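You operate a simulated robot arm through the tools that you are given. There is no shell and no other tool.

You are at the controls of a simulated robot arm. One attempt, no reset.

TASK
Call up the next order and pick it into the small tote.
Fine: press each lit green button once its cartons are in.

It is judged by the outcome, as a careful person would: the job done as asked, and still so three seconds after it is handed in. It fails if anything else is knocked over, pushed out of place, dropped, spilled or broken.

THE ROBOT
A 7-joint arm with a four-finger gripper, fixed in place. Base frame: the origin is on the floor under the middle of its stand, x ahead of it, y to its left, z up; the work surface is at about z = 330. Readings come in mm, rad, newtons and seconds.
With the tool pointing down near the work surface it reaches from about 100 to 900 mm from the base axis. Its first joint turns from -1.204 to 3.002 rad. Payload 3.67 kg.
The tool frame sits at the grasp point between the pads (the TCP): z along the fingers, y along the line on which they close. The tips reach 28 mm beyond it. The gripper opens to 112 mm; its body begins 73 mm behind the TCP.
Orientation is that of the tool frame in the base frame, as [roll, pitch, yaw] about the fixed x, y, z axes, in that order (R = Rz(yaw) Ry(pitch) Rx(roll)). With the fingers straight down and closing along the base's y, the tool's x points along the base's -x, its y along +y and its z along -z.

THE INTERFACE
- The arm moves only by the tool move_arm. Its argument "motion" is one flat list of numbers, 7 for each row, row after row: the turn, a rotation vector about the base's x, y, z in rad, then the shift along the base's x, y, z in mm, then the closure in counts, from 0 (fully open) to 255 (shut). In form: [wx, wy, wz, dx, dy, dz, jaw, wx, wy, wz, dx, dy, dz, jaw, ...]. A call has 1 to 20 rows; each row shifts and turns the commanded pose from where the row before left it. Each row takes 0.2 s and may step no farther than 50 mm and 0.15 rad from the row before; otherwise, or with a gripper value out of range, the whole call is refused. A pose out of reach is approached as far as the arm can. The call stops where the force on the tool passes 40 N (or 10 N more than at its start, if that is more) or the arm is blocked; 0.2 s more then pass. Each finger travels about 102.5 mm/s and halts on what it meets, pressing with about 32 N; the grip force reading is that of the motor and also rises with nothing between the fingers. The clock runs only during rows and for 0.2 s after the last one: add rows that do not move to give the fingers time. It gives the time, the measured TCP pose, the force on the tool (base axes), the opening and the grip force at its end, in the units of the frame above (readings bear some noise), with the torque about the TCP (base axes, N m) and any sound that the robot's microphone picked up.
- Cameras (640 x 400 px; columns grow to the right, rows downward): "scene" is fixed at [222.3, 500.6, 1497.1]; the picture's right is [-0.83, -0.55, 0.00], its down [-0.27, 0.41, -0.87] and it looks along [0.48, -0.72, -0.49] (base axes); focal length 313 px, centre (320, 200). "wrist" rides on the gripper at [60, -18, -104] in the tool frame; the picture's right is [0.29, 0.96, 0.00], its down [-0.80, 0.24, -0.55] and it looks along [-0.53, 0.16, 0.83] (tool axes); focal length 234 px, centre (320, 200). There is no depth. A picture from a camera that has moved, and an enlarged one, comes with that camera's place and axes in the base frame and with its lens.
- get_image(camera): a new picture of that camera. The clock stands still meanwhile.
- raise_lower(by): slides the trunk up (or, below 0, down) by that many mm; the arm rides with it, the base frame stays. It gives what a move gives, with no picture.
- close_up(camera, box): a new picture of the part [left, top, right, bottom] of that camera's present view, enlarged. The clock stands still meanwhile.
- job_done(): hands the job in; it is judged then, once.

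Places have to be worked out from the pictures, the camera data and where the tool is seen. Open the gripper and draw the arm clear of the work before you hand the job in, unless the task says otherwise.

The tools are called as name(argument=value, ...) on one line, values as JSON. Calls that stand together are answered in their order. move_arm: Moves the arm, as the interface text tells. Its arguments: {"type":"object","properties":{"motion":{"type":"array","items":{"type":"number"}}},"required":["motion"]} The other tools are called the same way: raise_lower (by) moves the trunk up or down; get_image (camera) takes a picture; close_up (camera, box) takes an enlarged picture of a part of a camera's view; job_done () hands the job in.

At the start:

```text
t: 0.0
eef_pos: [616.1, 13.1, 1364.5]
ee_rot: [-3.141, -0.001, -3.141]
wrist_force: [0.0, -0.2, 0.0]
wrist_torque: [0.01, -0.01, 0.02]
width: 111.9
grasp_force: 0.1
trunk travel left (down, up): [-575.0, 265.0]
```

scene: 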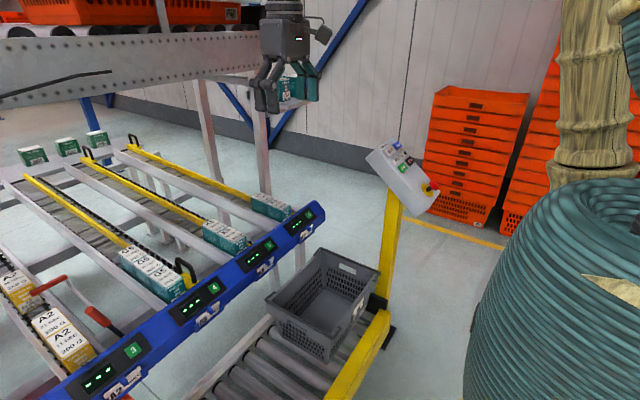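
wrist: 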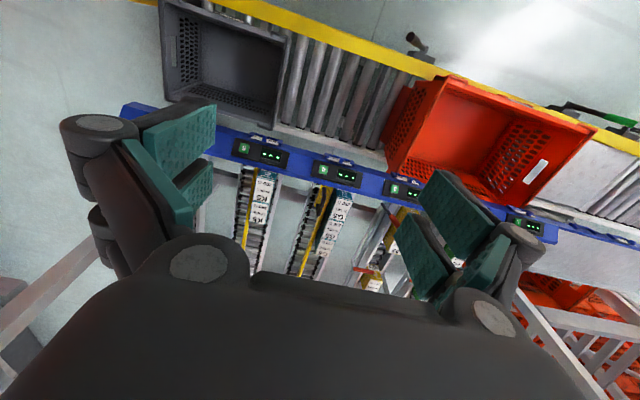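

I start by looking closely at the console, the displays on the blue rail and the lanes.

close_up(camera="scene", box=[340, 120, 460, 230])

close_up(camera="scene", box=[160, 190, 340, 320])

close_up(camera="scene", box=[0, 260, 200, 400])

close_up(camera="wrist", box=[200, 120, 560, 300])

```text
3.64 times, centred on (400, 175) of scene
camera zoom: at [222.3, 500.6, 1497.1], right [-0.83, -0.55, 0.0], down [-0.27, 0.41, -0.87], along [0.48, -0.72, -0.49], focal length 1140 px, centre (29, 291)
```

zoom: 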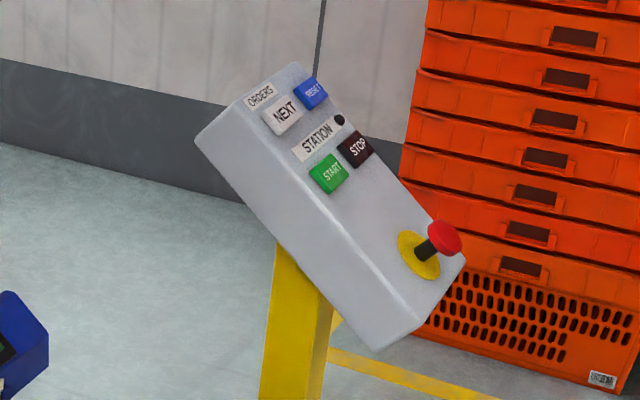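

```text
3.08 times, centred on (250, 255) of scene
camera zoom: at [222.3, 500.6, 1497.1], right [-0.83, -0.55, 0.0], down [-0.27, 0.41, -0.87], along [0.48, -0.72, -0.49], focal length 964 px, centre (535, 31)
```

zoom: 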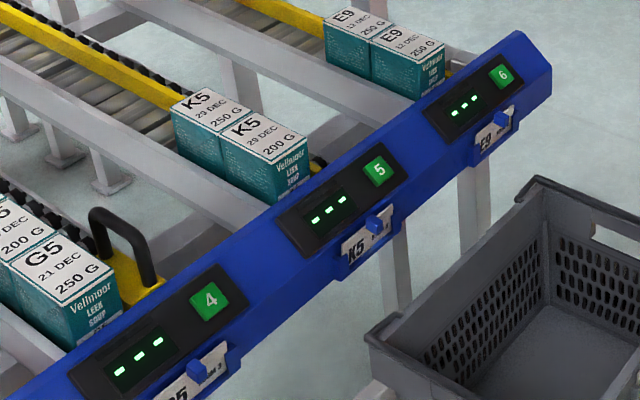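

```text
2.86 times, centred on (100, 330) of scene
camera zoom: at [222.3, 500.6, 1497.1], right [-0.83, -0.55, 0.0], down [-0.27, 0.41, -0.87], along [0.48, -0.72, -0.49], focal length 895 px, centre (949, -171)
```

zoom: 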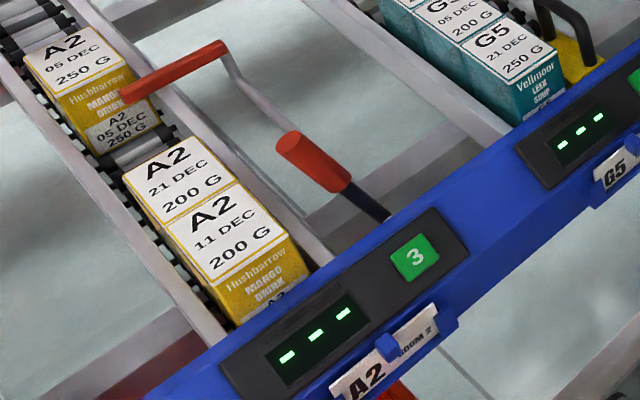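

```text
1.78 times, centred on (380, 210) of wrist
camera zoom: at [557.7, -5.2, 1467.7], right [-0.29, 0.96, 0.0], down [0.8, 0.24, 0.55], along [0.53, 0.16, -0.83], focal length 416 px, centre (213, 182)
```

zoom: 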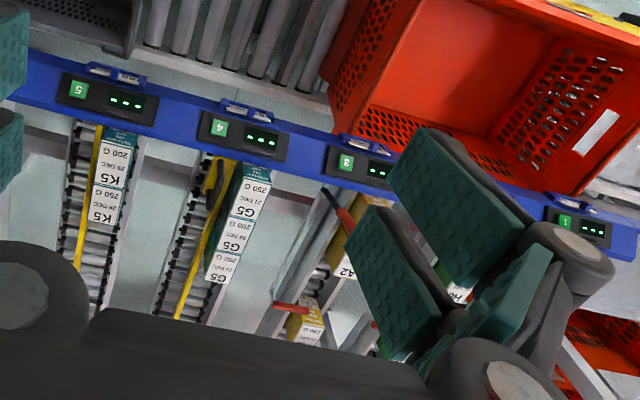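

The console has NEXT/RESET, START/STOP and an emergency stop. I zoom in further to read the labels and signs on the rail and console.

close_up(camera="scene", box=[385, 135, 425, 165])

close_up(camera="scene", box=[100, 340, 160, 400])

close_up(camera="scene", box=[180, 280, 240, 330])

close_up(camera="scene", box=[240, 240, 290, 280])

close_up(camera="scene", box=[275, 195, 335, 245])

close_up(camera="scene", box=[0, 120, 120, 200])

close_up(camera="scene", box=[260, 240, 400, 370])

```text
13.33 times, centred on (405, 150) of scene
camera zoom: at [222.3, 500.6, 1497.1], right [-0.83, -0.55, 0.0], down [-0.27, 0.41, -0.87], along [0.48, -0.72, -0.49], focal length 4178 px, centre (-813, 867)
```

zoom: 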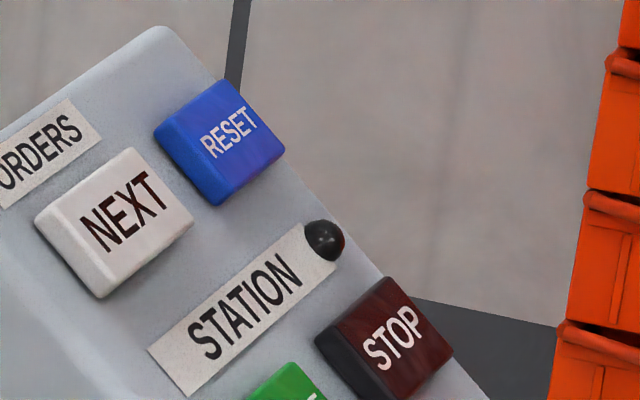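

```text
6.67 times, centred on (130, 370) of scene
camera zoom: at [222.3, 500.6, 1497.1], right [-0.83, -0.55, 0.0], down [-0.27, 0.41, -0.87], along [0.48, -0.72, -0.49], focal length 2089 px, centre (1587, -933)
```

zoom: 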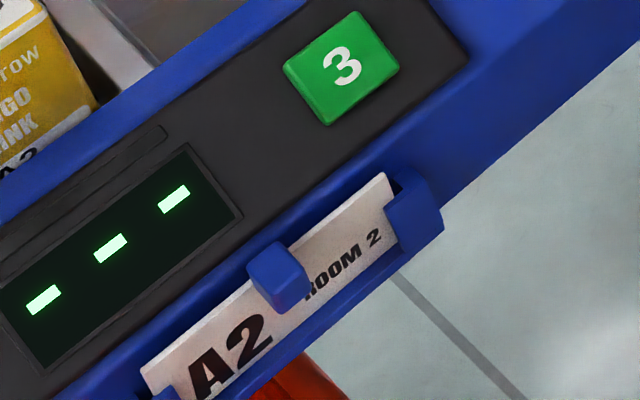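

```text
8.00 times, centred on (210, 305) of scene
camera zoom: at [222.3, 500.6, 1497.1], right [-0.83, -0.55, 0.0], down [-0.27, 0.41, -0.87], along [0.48, -0.72, -0.49], focal length 2507 px, centre (1200, -640)
```

zoom: 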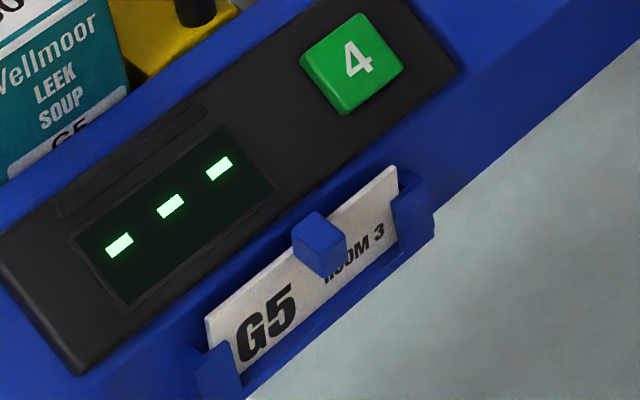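

```text
10.00 times, centred on (265, 260) of scene
camera zoom: at [222.3, 500.6, 1497.1], right [-0.83, -0.55, 0.0], down [-0.27, 0.41, -0.87], along [0.48, -0.72, -0.49], focal length 3134 px, centre (870, -400)
```

zoom: 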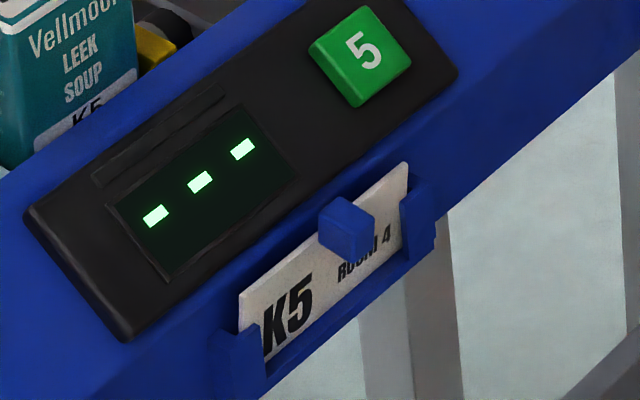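

```text
8.00 times, centred on (305, 220) of scene
camera zoom: at [222.3, 500.6, 1497.1], right [-0.83, -0.55, 0.0], down [-0.27, 0.41, -0.87], along [0.48, -0.72, -0.49], focal length 2507 px, centre (440, 40)
```

zoom: 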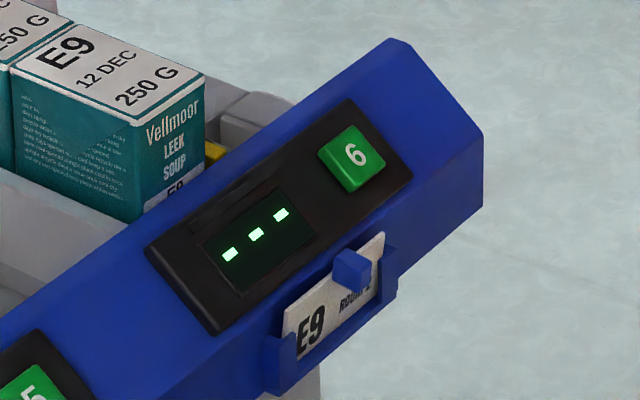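

```text
5.00 times, centred on (60, 160) of scene
camera zoom: at [222.3, 500.6, 1497.1], right [-0.83, -0.55, 0.0], down [-0.27, 0.41, -0.87], along [0.48, -0.72, -0.49], focal length 1567 px, centre (1620, 400)
```

zoom: 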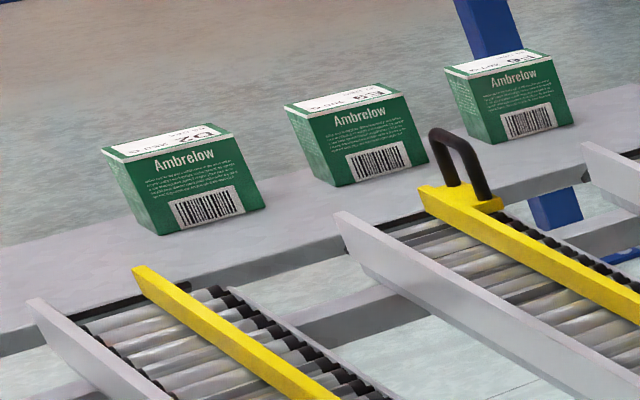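

```text
3.08 times, centred on (330, 305) of scene
camera zoom: at [222.3, 500.6, 1497.1], right [-0.83, -0.55, 0.0], down [-0.27, 0.41, -0.87], along [0.48, -0.72, -0.49], focal length 964 px, centre (289, -123)
```

zoom: 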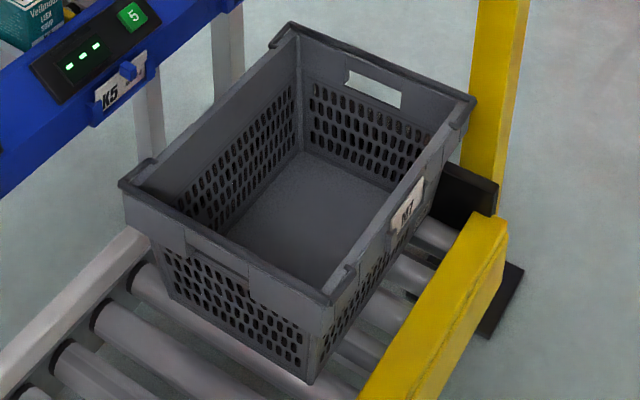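

Triangulating the two views puts button 5 at about (870, -146, 803), and the console seems to face the robot tilted about 45°. Before moving I look at the structure around the gripper and overhead.

close_up(camera="scene", box=[0, 0, 340, 212])

close_up(camera="wrist", box=[120, 0, 440, 200])

close_up(camera="scene", box=[100, 180, 260, 320])

```text
1.88 times, centred on (170, 106) of scene
camera zoom: at [222.3, 500.6, 1497.1], right [-0.83, -0.55, 0.0], down [-0.27, 0.41, -0.87], along [0.48, -0.72, -0.49], focal length 590 px, centre (602, 377)
```

zoom: 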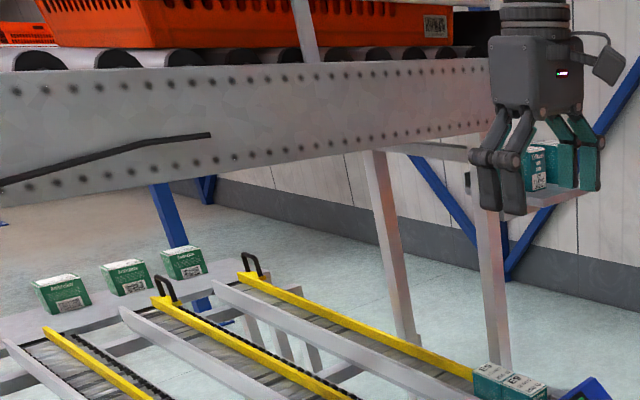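

```text
2.00 times, centred on (280, 100) of wrist
camera zoom: at [557.7, -5.2, 1467.7], right [-0.29, 0.96, 0.0], down [0.8, 0.24, 0.55], along [0.53, 0.16, -0.83], focal length 468 px, centre (400, 400)
```

zoom: 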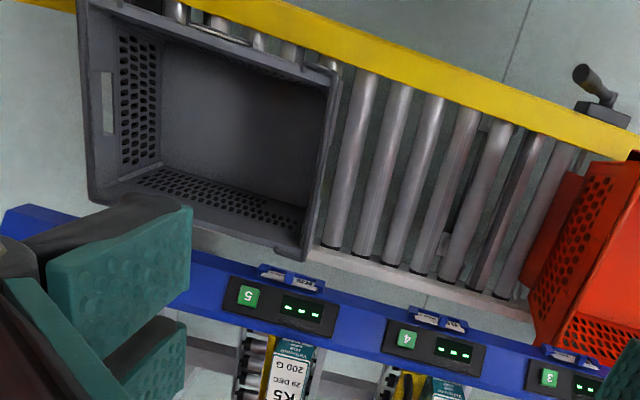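

```text
2.86 times, centred on (180, 250) of scene
camera zoom: at [222.3, 500.6, 1497.1], right [-0.83, -0.55, 0.0], down [-0.27, 0.41, -0.87], along [0.48, -0.72, -0.49], focal length 895 px, centre (720, 57)
```

zoom: 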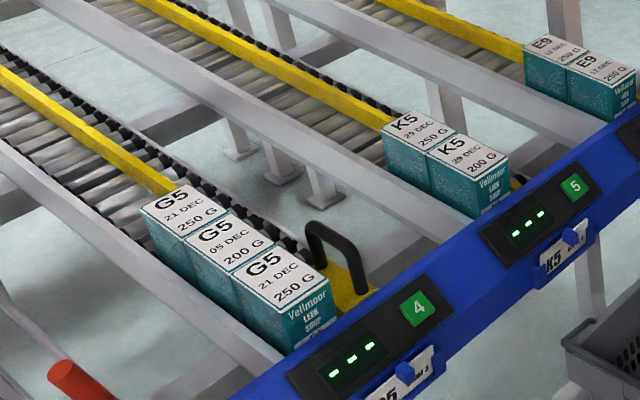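

The tote rim sits around x 575–870, y -480…-100, z≈582. I zoom in on the wrist view to locate the cartons.

close_up(camera="wrist", box=[220, 120, 380, 220])

close_up(camera="wrist", box=[280, 180, 440, 280])

close_up(camera="wrist", box=[420, 60, 640, 260])

```text
4.00 times, centred on (300, 170) of wrist
camera zoom: at [557.7, -5.2, 1467.7], right [-0.29, 0.96, 0.0], down [0.8, 0.24, 0.55], along [0.53, 0.16, -0.83], focal length 937 px, centre (400, 320)
```

zoom: 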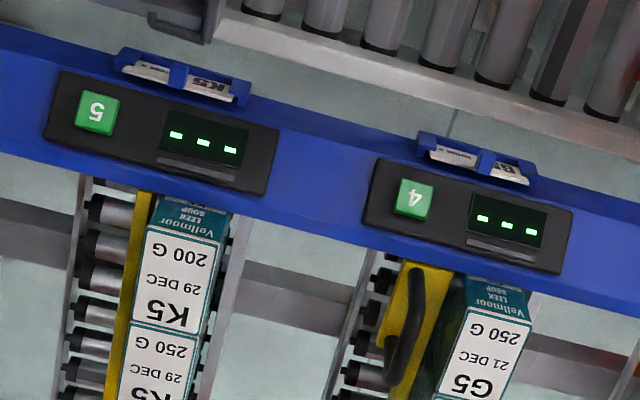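

```text
4.00 times, centred on (360, 230) of wrist
camera zoom: at [557.7, -5.2, 1467.7], right [-0.29, 0.96, 0.0], down [0.8, 0.24, 0.55], along [0.53, 0.16, -0.83], focal length 937 px, centre (160, 80)
```

zoom: 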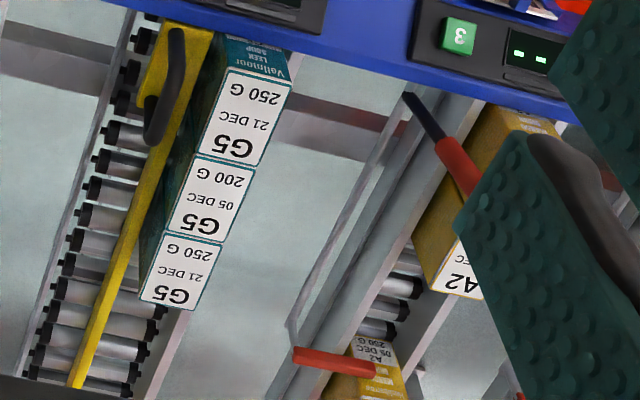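

```text
2.00 times, centred on (530, 160) of wrist
camera zoom: at [557.7, -5.2, 1467.7], right [-0.29, 0.96, 0.0], down [0.8, 0.24, 0.55], along [0.53, 0.16, -0.83], focal length 468 px, centre (-100, 280)
```

zoom: 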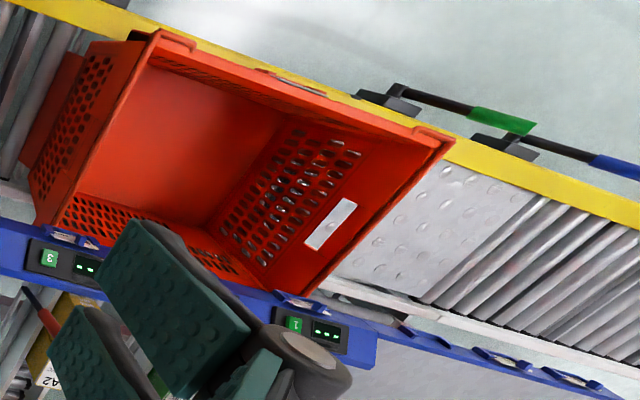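

The cartons are about 60 mm wide in y and 85 long in x, with the K5 front carton top near (955, -60, 865). I move the arm toward the console to see it with the wrist camera.

move_arm(motion=[0, 0, 0, -11.3, -42.75, 0, 0, 0, 0, 0, -11.3, -42.75, 0, 0, 0, 0, 0, -11.3, -42.75, 0, 0, 0, 0, 0, -11.3, -42.75, 0, 0, 0, 0, 0, -11.3, -42.75, 0, 0, 0, 0, 0, -11.3, -42.75, 0, 0, 0, 0, 0, -11.3, -42.75, 0, 0, 0, 0, 0, -11.3, -42.75, 0, 0, 0, 0, 0, -11.3, -42.75, 0, 0, 0, 0, 0, -11.3, -42.75, 0, 0, 0, 0, 0, -11.3, -42.75, 0, 0, 0, 0, 0, -11.3, -42.75, 0, 0])

get_image(camera="wrist")

get_image(camera="scene")

```text
t: 2.6
eef_pos: [509.8, -483.1, 1351.9]
ee_rot: [3.138, -0.002, 3.141]
wrist_force: [0.4, 0.2, -0.4]
wrist_torque: [0.0, 0.01, -0.03]
width: 111.8
grasp_force: 0.0
out of reach, approached as far as the arm can: row 11, 12
trunk travel left (down, up): [-575.0, 265.0]
```

```text
taken
camera wrist: at [452.0, -501.6, 1455.1], right [-0.29, 0.96, 0.0], down [0.8, 0.24, 0.55], along [0.53, 0.16, -0.83], focal length 234 px, centre (320, 200)
```

wrist: 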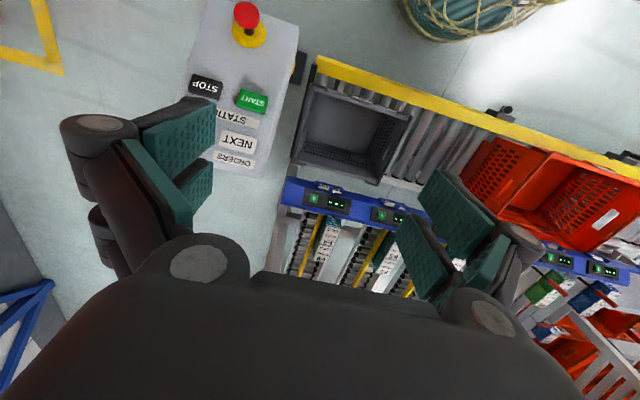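

```text
taken
```

scene: 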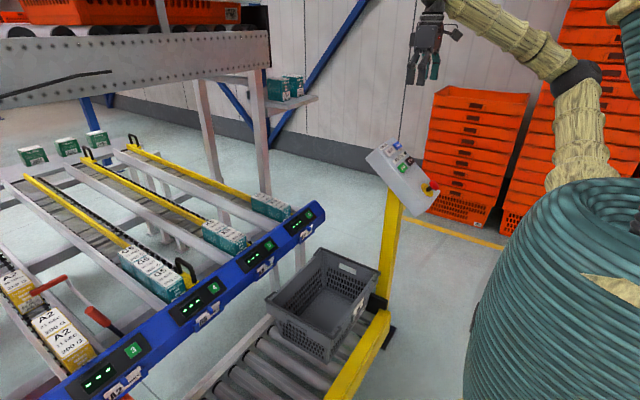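

NEXT triangulates to about (630, -598, 1065) and START to (571, -593, 1013), so the panel slopes roughly 41° from horizontal, facing the robot. I check the gripper's finger shape and the console more closely.

close_up(camera="scene", box=[390, 0, 480, 100])

close_up(camera="wrist", box=[170, 0, 330, 180])

close_up(camera="wrist", box=[270, 160, 450, 310])

close_up(camera="scene", box=[240, 60, 330, 120])

```text
4.00 times, centred on (435, 50) of scene
camera zoom: at [222.3, 500.6, 1497.1], right [-0.83, -0.55, 0.0], down [-0.27, 0.41, -0.87], along [0.48, -0.72, -0.49], focal length 1253 px, centre (-140, 800)
```

zoom: 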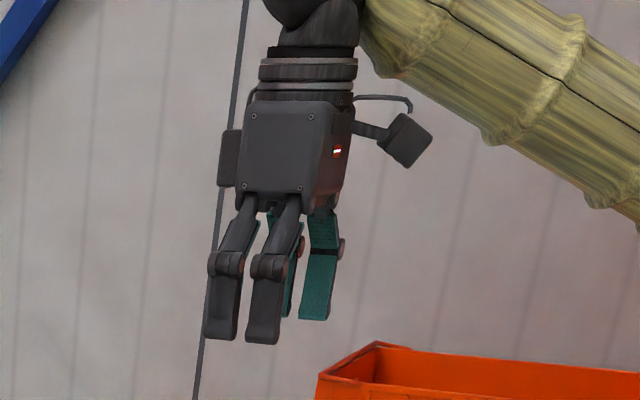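

```text
2.22 times, centred on (250, 90) of wrist
camera zoom: at [452.0, -501.6, 1455.1], right [-0.29, 0.96, 0.0], down [0.8, 0.24, 0.55], along [0.53, 0.16, -0.83], focal length 520 px, centre (476, 444)
```

zoom: 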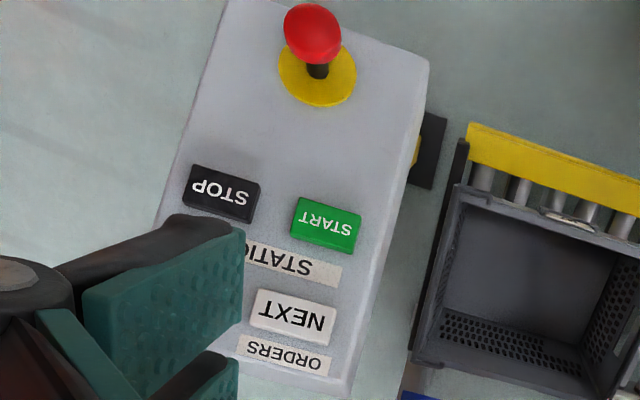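

```text
2.67 times, centred on (360, 235) of wrist
camera zoom: at [452.0, -501.6, 1455.1], right [-0.29, 0.96, 0.0], down [0.8, 0.24, 0.55], along [0.53, 0.16, -0.83], focal length 624 px, centre (213, 107)
```

zoom: 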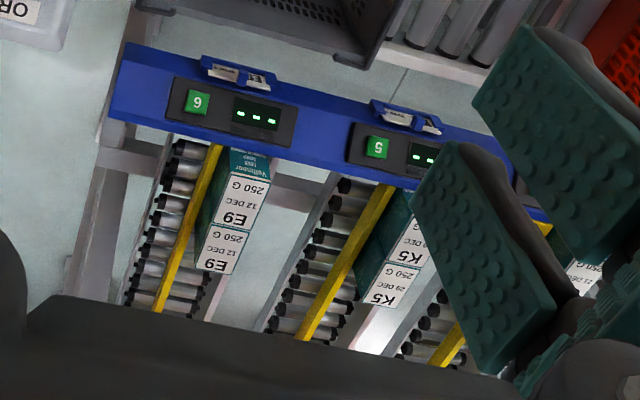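

```text
6.67 times, centred on (285, 90) of scene
camera zoom: at [222.3, 500.6, 1497.1], right [-0.83, -0.55, 0.0], down [-0.27, 0.41, -0.87], along [0.48, -0.72, -0.49], focal length 2089 px, centre (553, 933)
```

zoom: 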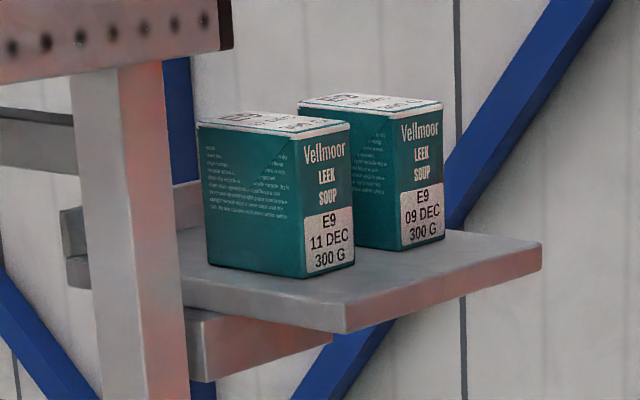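

The buttons are about 65×30 mm with ~85 mm pitch, so a closed, tilted gripper fits on NEXT without touching its neighbours. I close the gripper, descend and tilt the tool to face the panel at a standoff.

move_arm(motion=[0, 0, 0, 0, 0, -40, 255, 0, 0, 0, 0, 0, -40, 255, 0, -0.1428, 0, 0, 0, -40, 255, 0, -0.1428, 0, 0, 0, -40, 255, 0, -0.1428, 0, 0, 0, -30, 255, 0, -0.1428, 0, 0, 0, 0, 255, 0, -0.1428, 0, 0, 0, 0, 255, 0, 0, 0, 0, 0, 0, 255])

get_image(camera="wrist")

get_image(camera="scene")

```text
t: 4.4
eef_pos: [508.7, -481.6, 1160.6]
ee_rot: [3.141, 0.714, -3.141]
wrist_force: [0.1, -0.3, 0.0]
wrist_torque: [-0.03, 0.01, 0.0]
width: 0.0
grasp_force: 31.9
trunk travel left (down, up): [-575.0, 265.0]
```

```text
taken
camera wrist: at [396.8, -499.7, 1200.1], right [-0.22, 0.96, -0.19], down [0.24, 0.24, 0.94], along [0.95, 0.16, -0.28], focal length 234 px, centre (320, 200)
```

wrist: 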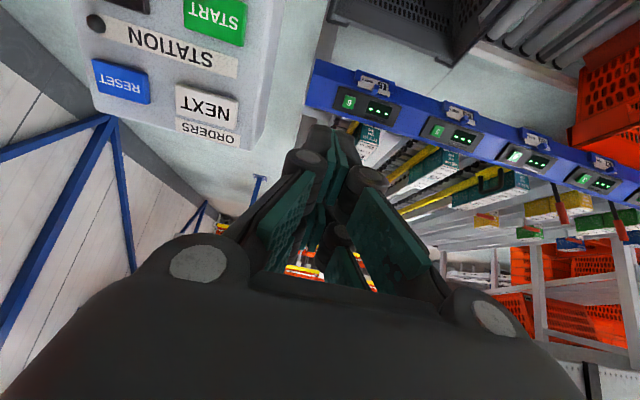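

```text
taken
```

scene: 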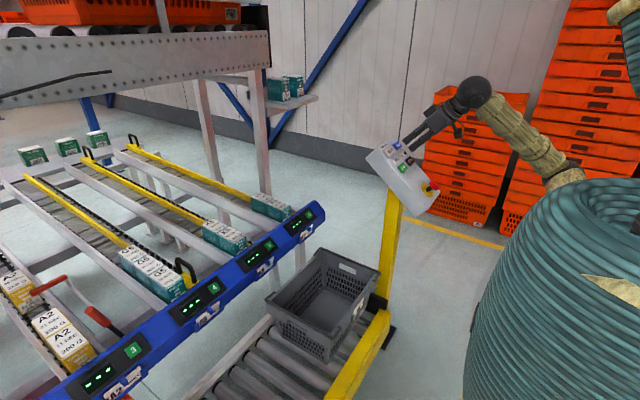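

NEXT re-triangulates to (630, -597, 1063), consistent. I move laterally to a standoff about 100 mm off the button along the panel normal.

move_arm(motion=[0, 0, 0, 9.3, -29, 0.3, 255, 0, 0, 0, 9.3, -29, 0.3, 255, 0, 0, 0, 9.3, -29, 0.3, 255, 0, 0, 0, 9.3, -29, 0.3, 255, 0, 0, 0, 0, 0, 0, 255])

get_image(camera="wrist")

close_up(camera="scene", box=[360, 60, 480, 220])

```text
t: 5.6
eef_pos: [546.2, -601.1, 1161.7]
ee_rot: [3.138, 0.713, 3.139]
wrist_force: [0.5, -0.5, -0.4]
wrist_torque: [0.0, 0.01, 0.01]
width: 0.0
grasp_force: 32.2
trunk travel left (down, up): [-575.0, 265.0]
```

```text
taken
camera wrist: at [434.4, -618.3, 1201.4], right [-0.22, 0.96, -0.19], down [0.24, 0.24, 0.94], along [0.95, 0.16, -0.28], focal length 234 px, centre (320, 200)
```

wrist: 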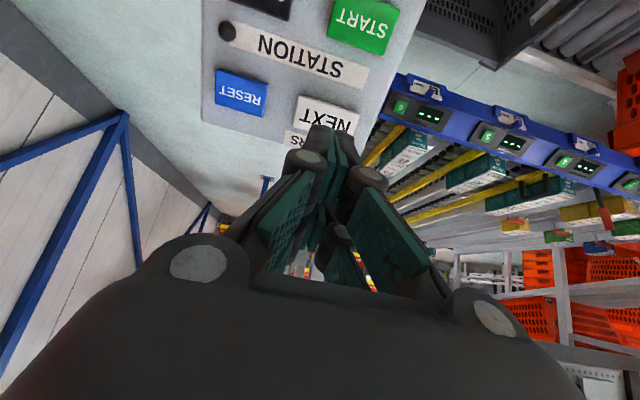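

```text
2.50 times, centred on (420, 140) of scene
camera zoom: at [222.3, 500.6, 1497.1], right [-0.83, -0.55, 0.0], down [-0.27, 0.41, -0.87], along [0.48, -0.72, -0.49], focal length 783 px, centre (70, 350)
```

zoom: 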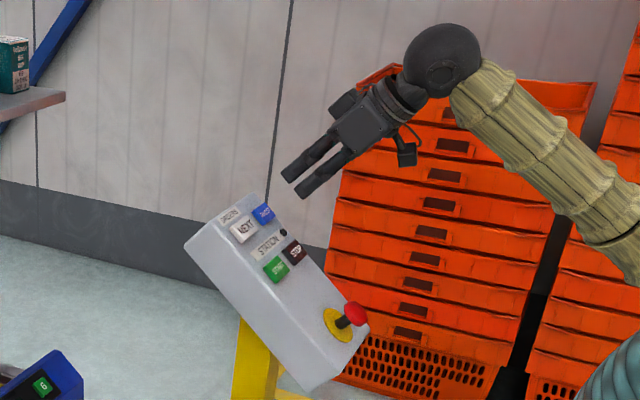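

The tip is lined up with NEXT, only about 5 mm off in y. I advance 75 mm along the panel normal, leaving a small gap before pressing.

move_arm(motion=[0, 0, 0, 16.4, 1.7, -18.9, 255, 0, 0, 0, 16.4, 1.7, -18.9, 255, 0, 0, 0, 16.4, 1.6, -18.9, 255, 0, 0, 0, 0, 0, 0, 255])

get_image(camera="wrist")

close_up(camera="scene", box=[360, 100, 440, 200])

```text
t: 6.6
eef_pos: [596.7, -594.7, 1105.1]
ee_rot: [3.141, 0.714, 3.14]
wrist_force: [-0.1, 0.0, 0.4]
wrist_torque: [-0.03, 0.03, 0.02]
width: 0.1
grasp_force: 31.7
trunk travel left (down, up): [-575.0, 265.0]
```

```text
taken
camera wrist: at [483.4, -612.4, 1144.5], right [-0.22, 0.96, -0.19], down [0.24, 0.24, 0.94], along [0.95, 0.16, -0.28], focal length 234 px, centre (320, 200)
```

wrist: 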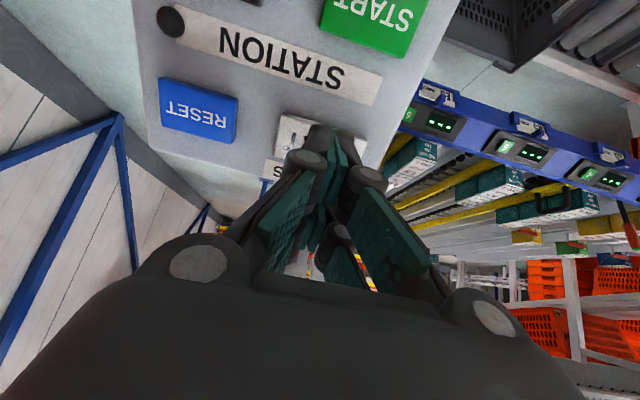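

```text
4.00 times, centred on (400, 150) of scene
camera zoom: at [222.3, 500.6, 1497.1], right [-0.83, -0.55, 0.0], down [-0.27, 0.41, -0.87], along [0.48, -0.72, -0.49], focal length 1253 px, centre (0, 400)
```

zoom: 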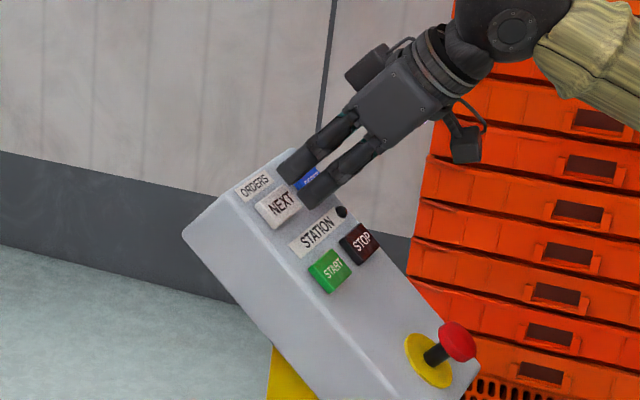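

The tips are centred on NEXT within about 2 mm and roughly 25 mm from its face. I close most of that gap in small steps.

move_arm(motion=[0, 0, 0, 4.6, 0, -5.3, 255, 0, 0, 0, 4.6, 0, -5.3, 255, 0, 0, 0, 4.6, 0, -5.3, 255, 0, 0, 0, 1.3, 0, -1.5, 255, 0, 0, 0, 1.3, 0, -1.5, 255])

close_up(camera="scene", box=[360, 120, 440, 200])

```text
t: 7.8
eef_pos: [612.2, -593.8, 1086.7]
ee_rot: [3.14, 0.714, 3.139]
wrist_force: [-1.1, 0.1, 1.0]
wrist_torque: [-0.03, 0.04, 0.0]
width: 6.1
grasp_force: 35.8
trunk travel left (down, up): [-575.0, 265.0]
heard: click
```

```text
5.00 times, centred on (400, 160) of scene
camera zoom: at [222.3, 500.6, 1497.1], right [-0.83, -0.55, 0.0], down [-0.27, 0.41, -0.87], along [0.48, -0.72, -0.49], focal length 1567 px, centre (-80, 400)
```

zoom: 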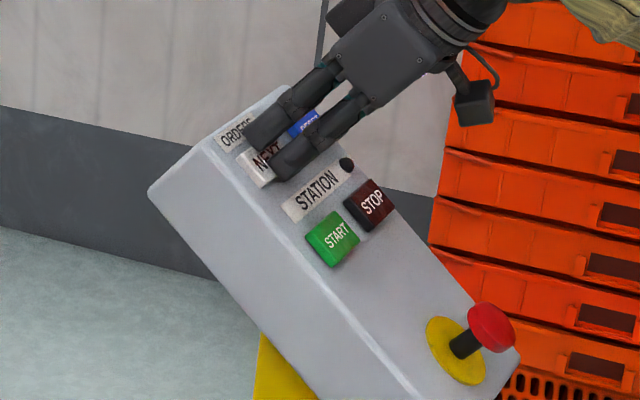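

A click was heard as the tips met NEXT. I back off along the normal and look at the displays.

move_arm(motion=[0, 0, 0, -13, 0, 15, 255, 0, 0, 0, -20, 0, 23, 255, 0, 0, 0, -26, 0, 30, 255, 0, 0, 0, 0, 0, 0, 255])

get_image(camera="scene")

close_up(camera="scene", box=[60, 190, 340, 400])

close_up(camera="scene", box=[360, 120, 440, 200])

get_image(camera="wrist")

```text
t: 8.8
eef_pos: [553.8, -593.3, 1154.1]
ee_rot: [3.14, 0.713, 3.14]
wrist_force: [0.0, -0.7, -0.9]
wrist_torque: [0.03, 0.0, -0.01]
width: 0.0
grasp_force: 35.6
trunk travel left (down, up): [-575.0, 265.0]
```

```text
taken
```

scene: 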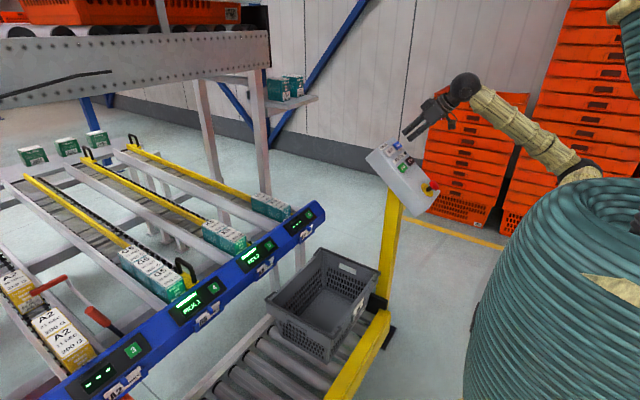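

```text
1.90 times, centred on (200, 295) of scene
camera zoom: at [222.3, 500.6, 1497.1], right [-0.83, -0.55, 0.0], down [-0.27, 0.41, -0.87], along [0.48, -0.72, -0.49], focal length 597 px, centre (549, 19)
```

zoom: 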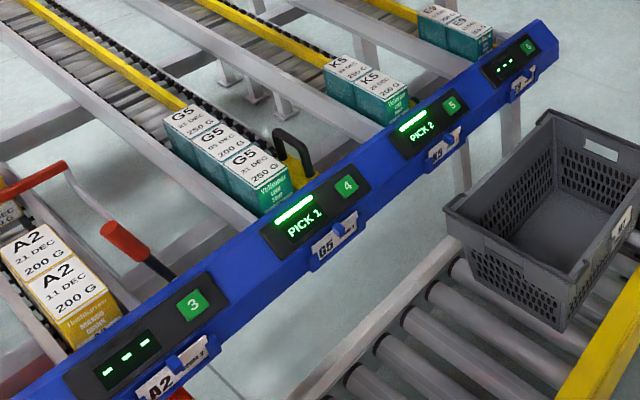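

```text
5.00 times, centred on (400, 160) of scene
camera zoom: at [222.3, 500.6, 1497.1], right [-0.83, -0.55, 0.0], down [-0.27, 0.41, -0.87], along [0.48, -0.72, -0.49], focal length 1567 px, centre (-80, 400)
```

zoom: 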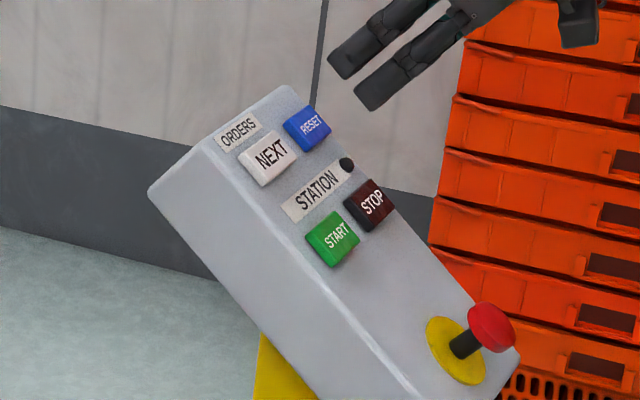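

```text
taken
camera wrist: at [441.5, -612.0, 1192.8], right [-0.22, 0.96, -0.19], down [0.24, 0.24, 0.94], along [0.95, 0.16, -0.28], focal length 234 px, centre (320, 200)
```

wrist: 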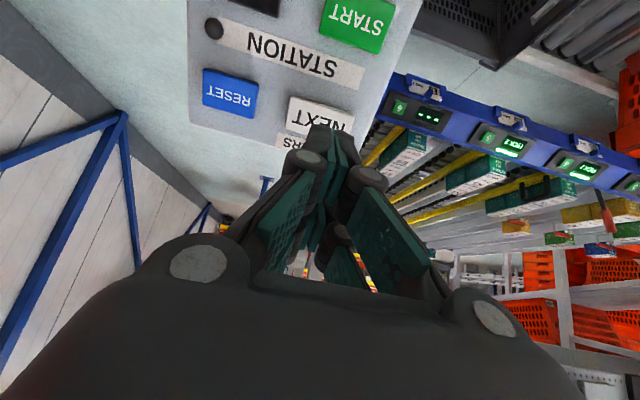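

The order is up: position 4 (G5) shows PICK 1 and position 5 (K5) shows PICK 2. I check all displays, including 1–3, and read the labels precisely.

close_up(camera="scene", box=[160, 230, 290, 330])

close_up(camera="wrist", box=[380, 60, 640, 230])

close_up(camera="wrist", box=[520, 120, 640, 230])

close_up(camera="scene", box=[270, 190, 340, 250])

```text
4.00 times, centred on (225, 280) of scene
camera zoom: at [222.3, 500.6, 1497.1], right [-0.83, -0.55, 0.0], down [-0.27, 0.41, -0.87], along [0.48, -0.72, -0.49], focal length 1253 px, centre (700, -120)
```

zoom: 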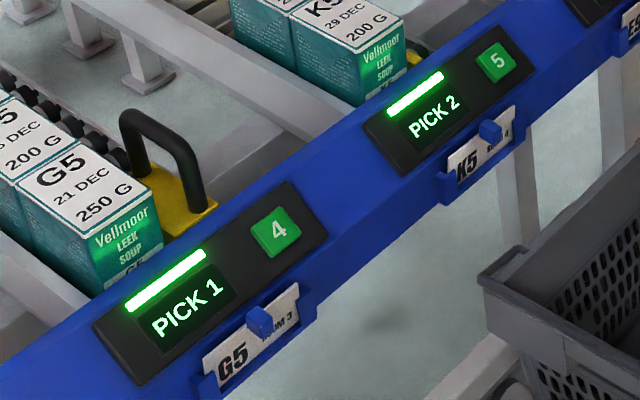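

```text
2.35 times, centred on (510, 145) of wrist
camera zoom: at [441.5, -612.0, 1192.8], right [-0.22, 0.96, -0.19], down [0.24, 0.24, 0.94], along [0.95, 0.16, -0.28], focal length 551 px, centre (-127, 329)
```

zoom: 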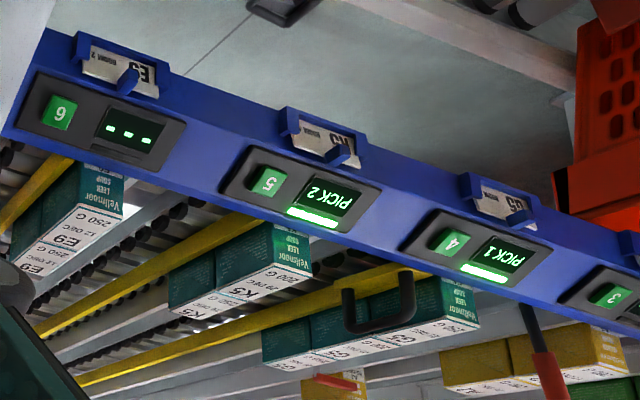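

```text
3.64 times, centred on (580, 175) of wrist
camera zoom: at [441.5, -612.0, 1192.8], right [-0.22, 0.96, -0.19], down [0.24, 0.24, 0.94], along [0.95, 0.16, -0.28], focal length 852 px, centre (-626, 291)
```

zoom: 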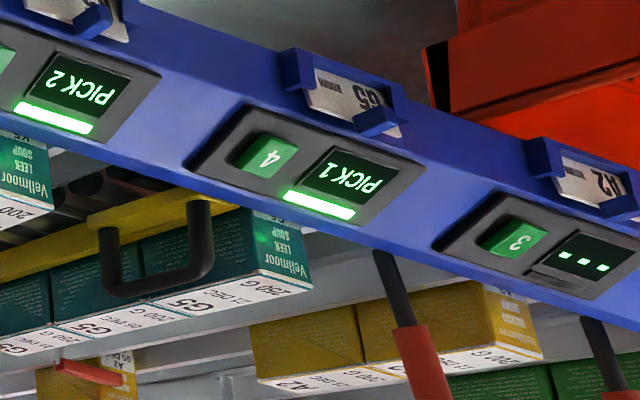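

```text
6.67 times, centred on (305, 220) of scene
camera zoom: at [222.3, 500.6, 1497.1], right [-0.83, -0.55, 0.0], down [-0.27, 0.41, -0.87], along [0.48, -0.72, -0.49], focal length 2089 px, centre (420, 67)
```

zoom: 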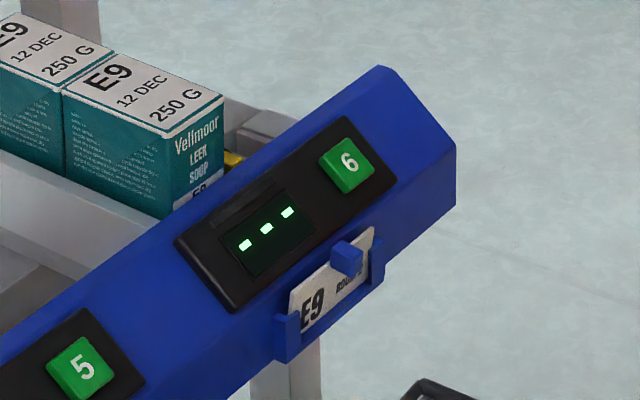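

The remaining work is clear: 2× K5 (position 5) and 1× G5 (position 4) into the gray tote. I swing the arm back to in front of lane 5, opening the gripper and reducing the tilt.

move_arm(motion=[0, 0, 0, 0, 44, 0, 255, 0, 0, 0, 0, 44, 0, 255, 0, 0, 0, 10, 46, -5, 128, 0, 0, 0, 15, 44, -8, 0, 0, 0.1, 0, 15, 44, -8, 0, 0, 0.1, 0, 15, 44, -8, 0, 0, 0.1, 0, 15, 44, -8, 0, 0, 0, 0, 15, 44, -8, 0, 0, 0, 0, 15, 44, -8, 0, 0, 0, 0, 15, 44, -8, 0, 0, 0, 0, 15, 44, -8, 0, 0, 0, 0, 15, 44, -8, 0, 0, 0, 0, 0, 0, 0, 0])

get_image(camera="wrist")

get_image(camera="scene")

```text
t: 11.6
eef_pos: [700.1, -65.4, 1077.5]
ee_rot: [3.137, 0.416, 3.137]
wrist_force: [0.0, -0.6, -0.4]
wrist_torque: [0.1, -0.01, 0.03]
width: 111.8
grasp_force: 0.1
trunk travel left (down, up): [-575.0, 265.0]
```

```text
taken
camera wrist: at [603.0, -83.9, 1147.9], right [-0.26, 0.96, -0.11], down [0.51, 0.24, 0.83], along [0.82, 0.16, -0.55], focal length 234 px, centre (320, 200)
```

wrist: 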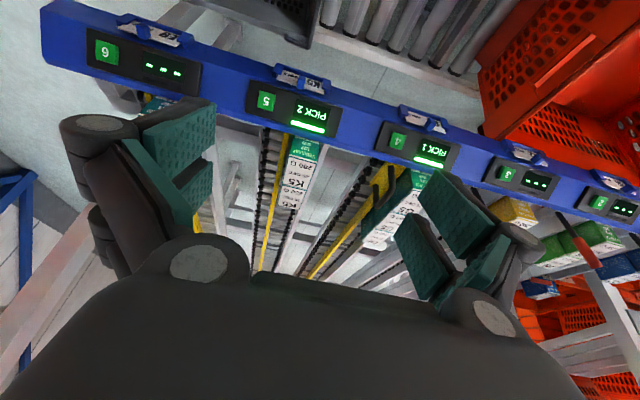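

```text
taken
```

scene: 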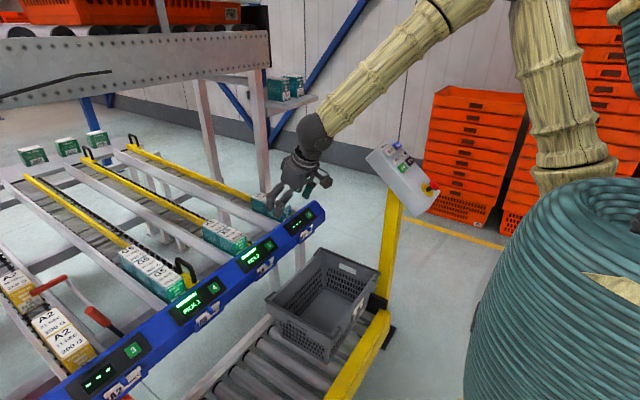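

Lane 2's display is "---" too. I zoom into the wrist view on lanes 5 and 4 for measurement, and lanes 1–2 for completeness.

close_up(camera="wrist", box=[220, 70, 380, 190])

close_up(camera="wrist", box=[340, 110, 480, 250])

close_up(camera="wrist", box=[480, 120, 640, 320])

```text
3.33 times, centred on (300, 130) of wrist
camera zoom: at [603.0, -83.9, 1147.9], right [-0.26, 0.96, -0.11], down [0.51, 0.24, 0.83], along [0.82, 0.16, -0.55], focal length 781 px, centre (387, 433)
```

zoom: 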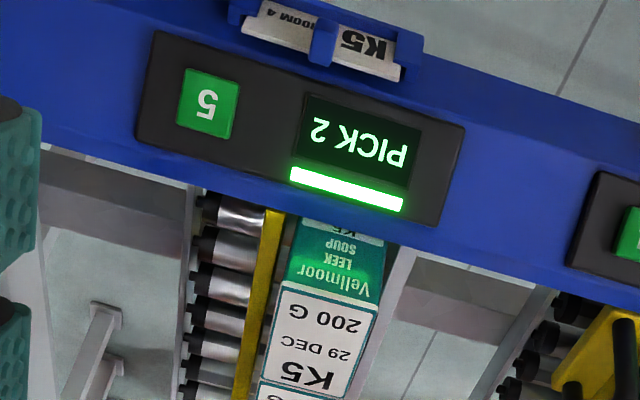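

```text
2.86 times, centred on (410, 180) of wrist
camera zoom: at [603.0, -83.9, 1147.9], right [-0.26, 0.96, -0.11], down [0.51, 0.24, 0.83], along [0.82, 0.16, -0.55], focal length 669 px, centre (63, 257)
```

zoom: 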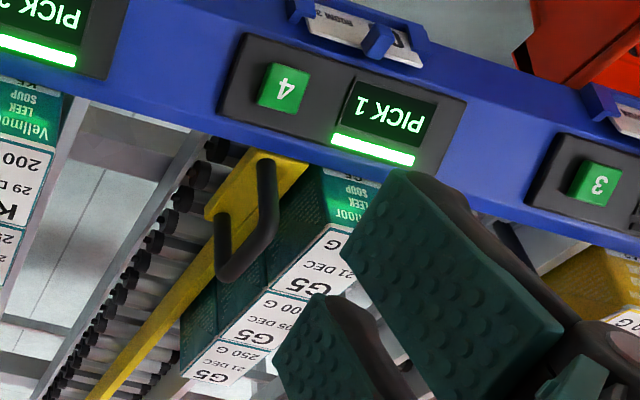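

```text
2.00 times, centred on (560, 220) of wrist
camera zoom: at [603.0, -83.9, 1147.9], right [-0.26, 0.96, -0.11], down [0.51, 0.24, 0.83], along [0.82, 0.16, -0.55], focal length 468 px, centre (-160, 160)
```

zoom: 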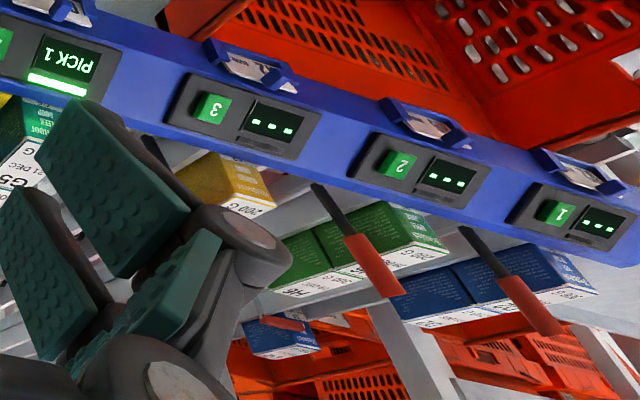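

Only positions 4 and 5 are lit. Now I test reach and get a view from above lane 5: straighten the tool and move to about x=880 at z≈1000.

move_arm(motion=[0, 0.1, 0, 30, 0, -10, 0, 0, 0.1, 0, 30, 0, -15, 0, 0, 0.1, 0, 30, 0, -15, 0, 0, 0.1, 0, 30, 0, -15, 0, 0, 0, 0, 30, 0, -15, 0, 0, 0, 0, 30, 0, 0, 0, 0, 0, 0, 0, 0, 0, 0])

get_image(camera="wrist")

get_image(camera="scene")

```text
t: 13.2
eef_pos: [876.9, -61.9, 1007.7]
ee_rot: [3.141, 0.014, -3.141]
wrist_force: [-0.1, 0.7, 0.5]
wrist_torque: [0.0, -0.03, -0.01]
width: 112.0
grasp_force: 0.0
trunk travel left (down, up): [-575.0, 265.0]
```

```text
taken
camera wrist: at [816.9, -81.3, 1110.8], right [-0.29, 0.96, 0.0], down [0.79, 0.24, 0.57], along [0.54, 0.16, -0.82], focal length 234 px, centre (320, 200)
```

wrist: 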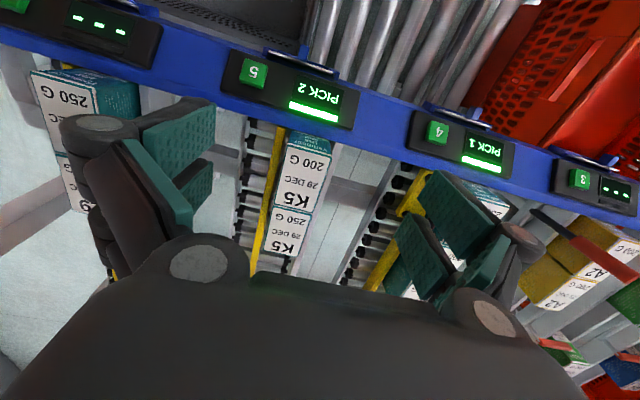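

```text
taken
```

scene: 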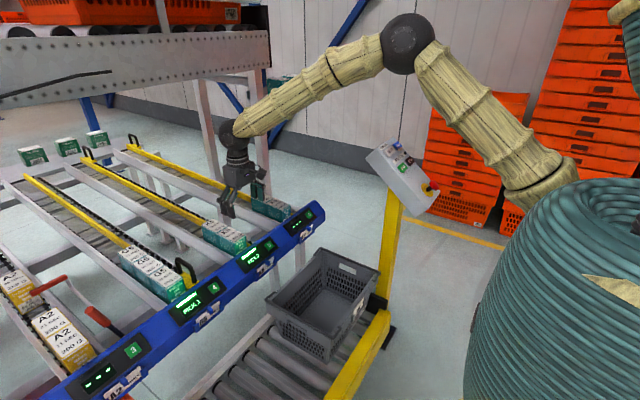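

Reach is fine at x=877 with the tool pointing down. I zoom in on lanes 5 and 4 from here.

close_up(camera="wrist", box=[225, 90, 385, 270])

close_up(camera="wrist", box=[330, 90, 530, 300])

close_up(camera="scene", box=[190, 160, 270, 260])

close_up(camera="scene", box=[110, 230, 210, 310])

```text
2.22 times, centred on (305, 180) of wrist
camera zoom: at [816.9, -81.3, 1110.8], right [-0.29, 0.96, 0.0], down [0.79, 0.24, 0.57], along [0.54, 0.16, -0.82], focal length 520 px, centre (353, 244)
```

zoom: 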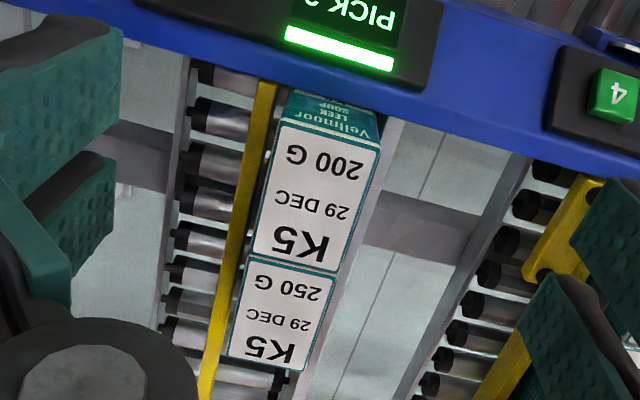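

```text
1.90 times, centred on (430, 195) of wrist
camera zoom: at [816.9, -81.3, 1110.8], right [-0.29, 0.96, 0.0], down [0.79, 0.24, 0.57], along [0.54, 0.16, -0.82], focal length 446 px, centre (110, 210)
```

zoom: 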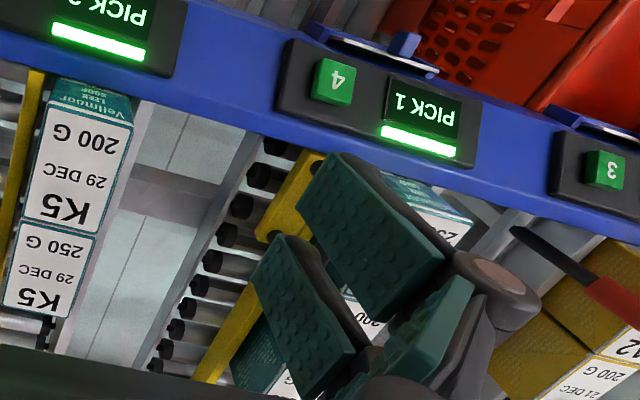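

```text
4.00 times, centred on (230, 210) of scene
camera zoom: at [222.3, 500.6, 1497.1], right [-0.83, -0.55, 0.0], down [-0.27, 0.41, -0.87], along [0.48, -0.72, -0.49], focal length 1253 px, centre (680, 160)
```

zoom: 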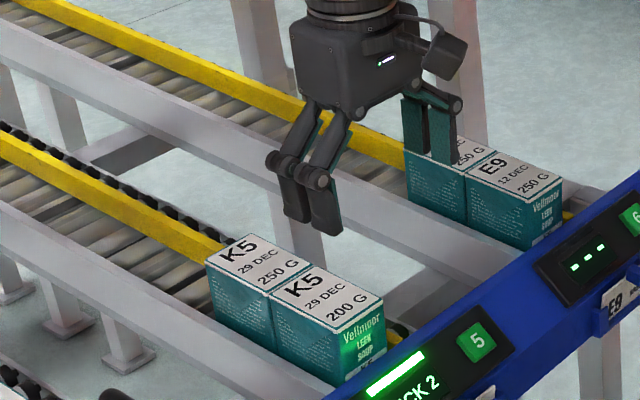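

```text
5.00 times, centred on (160, 270) of scene
camera zoom: at [222.3, 500.6, 1497.1], right [-0.83, -0.55, 0.0], down [-0.27, 0.41, -0.87], along [0.48, -0.72, -0.49], focal length 1567 px, centre (1120, -150)
```

zoom: 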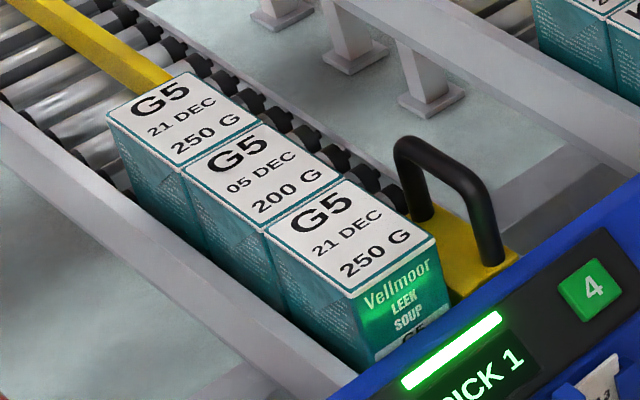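

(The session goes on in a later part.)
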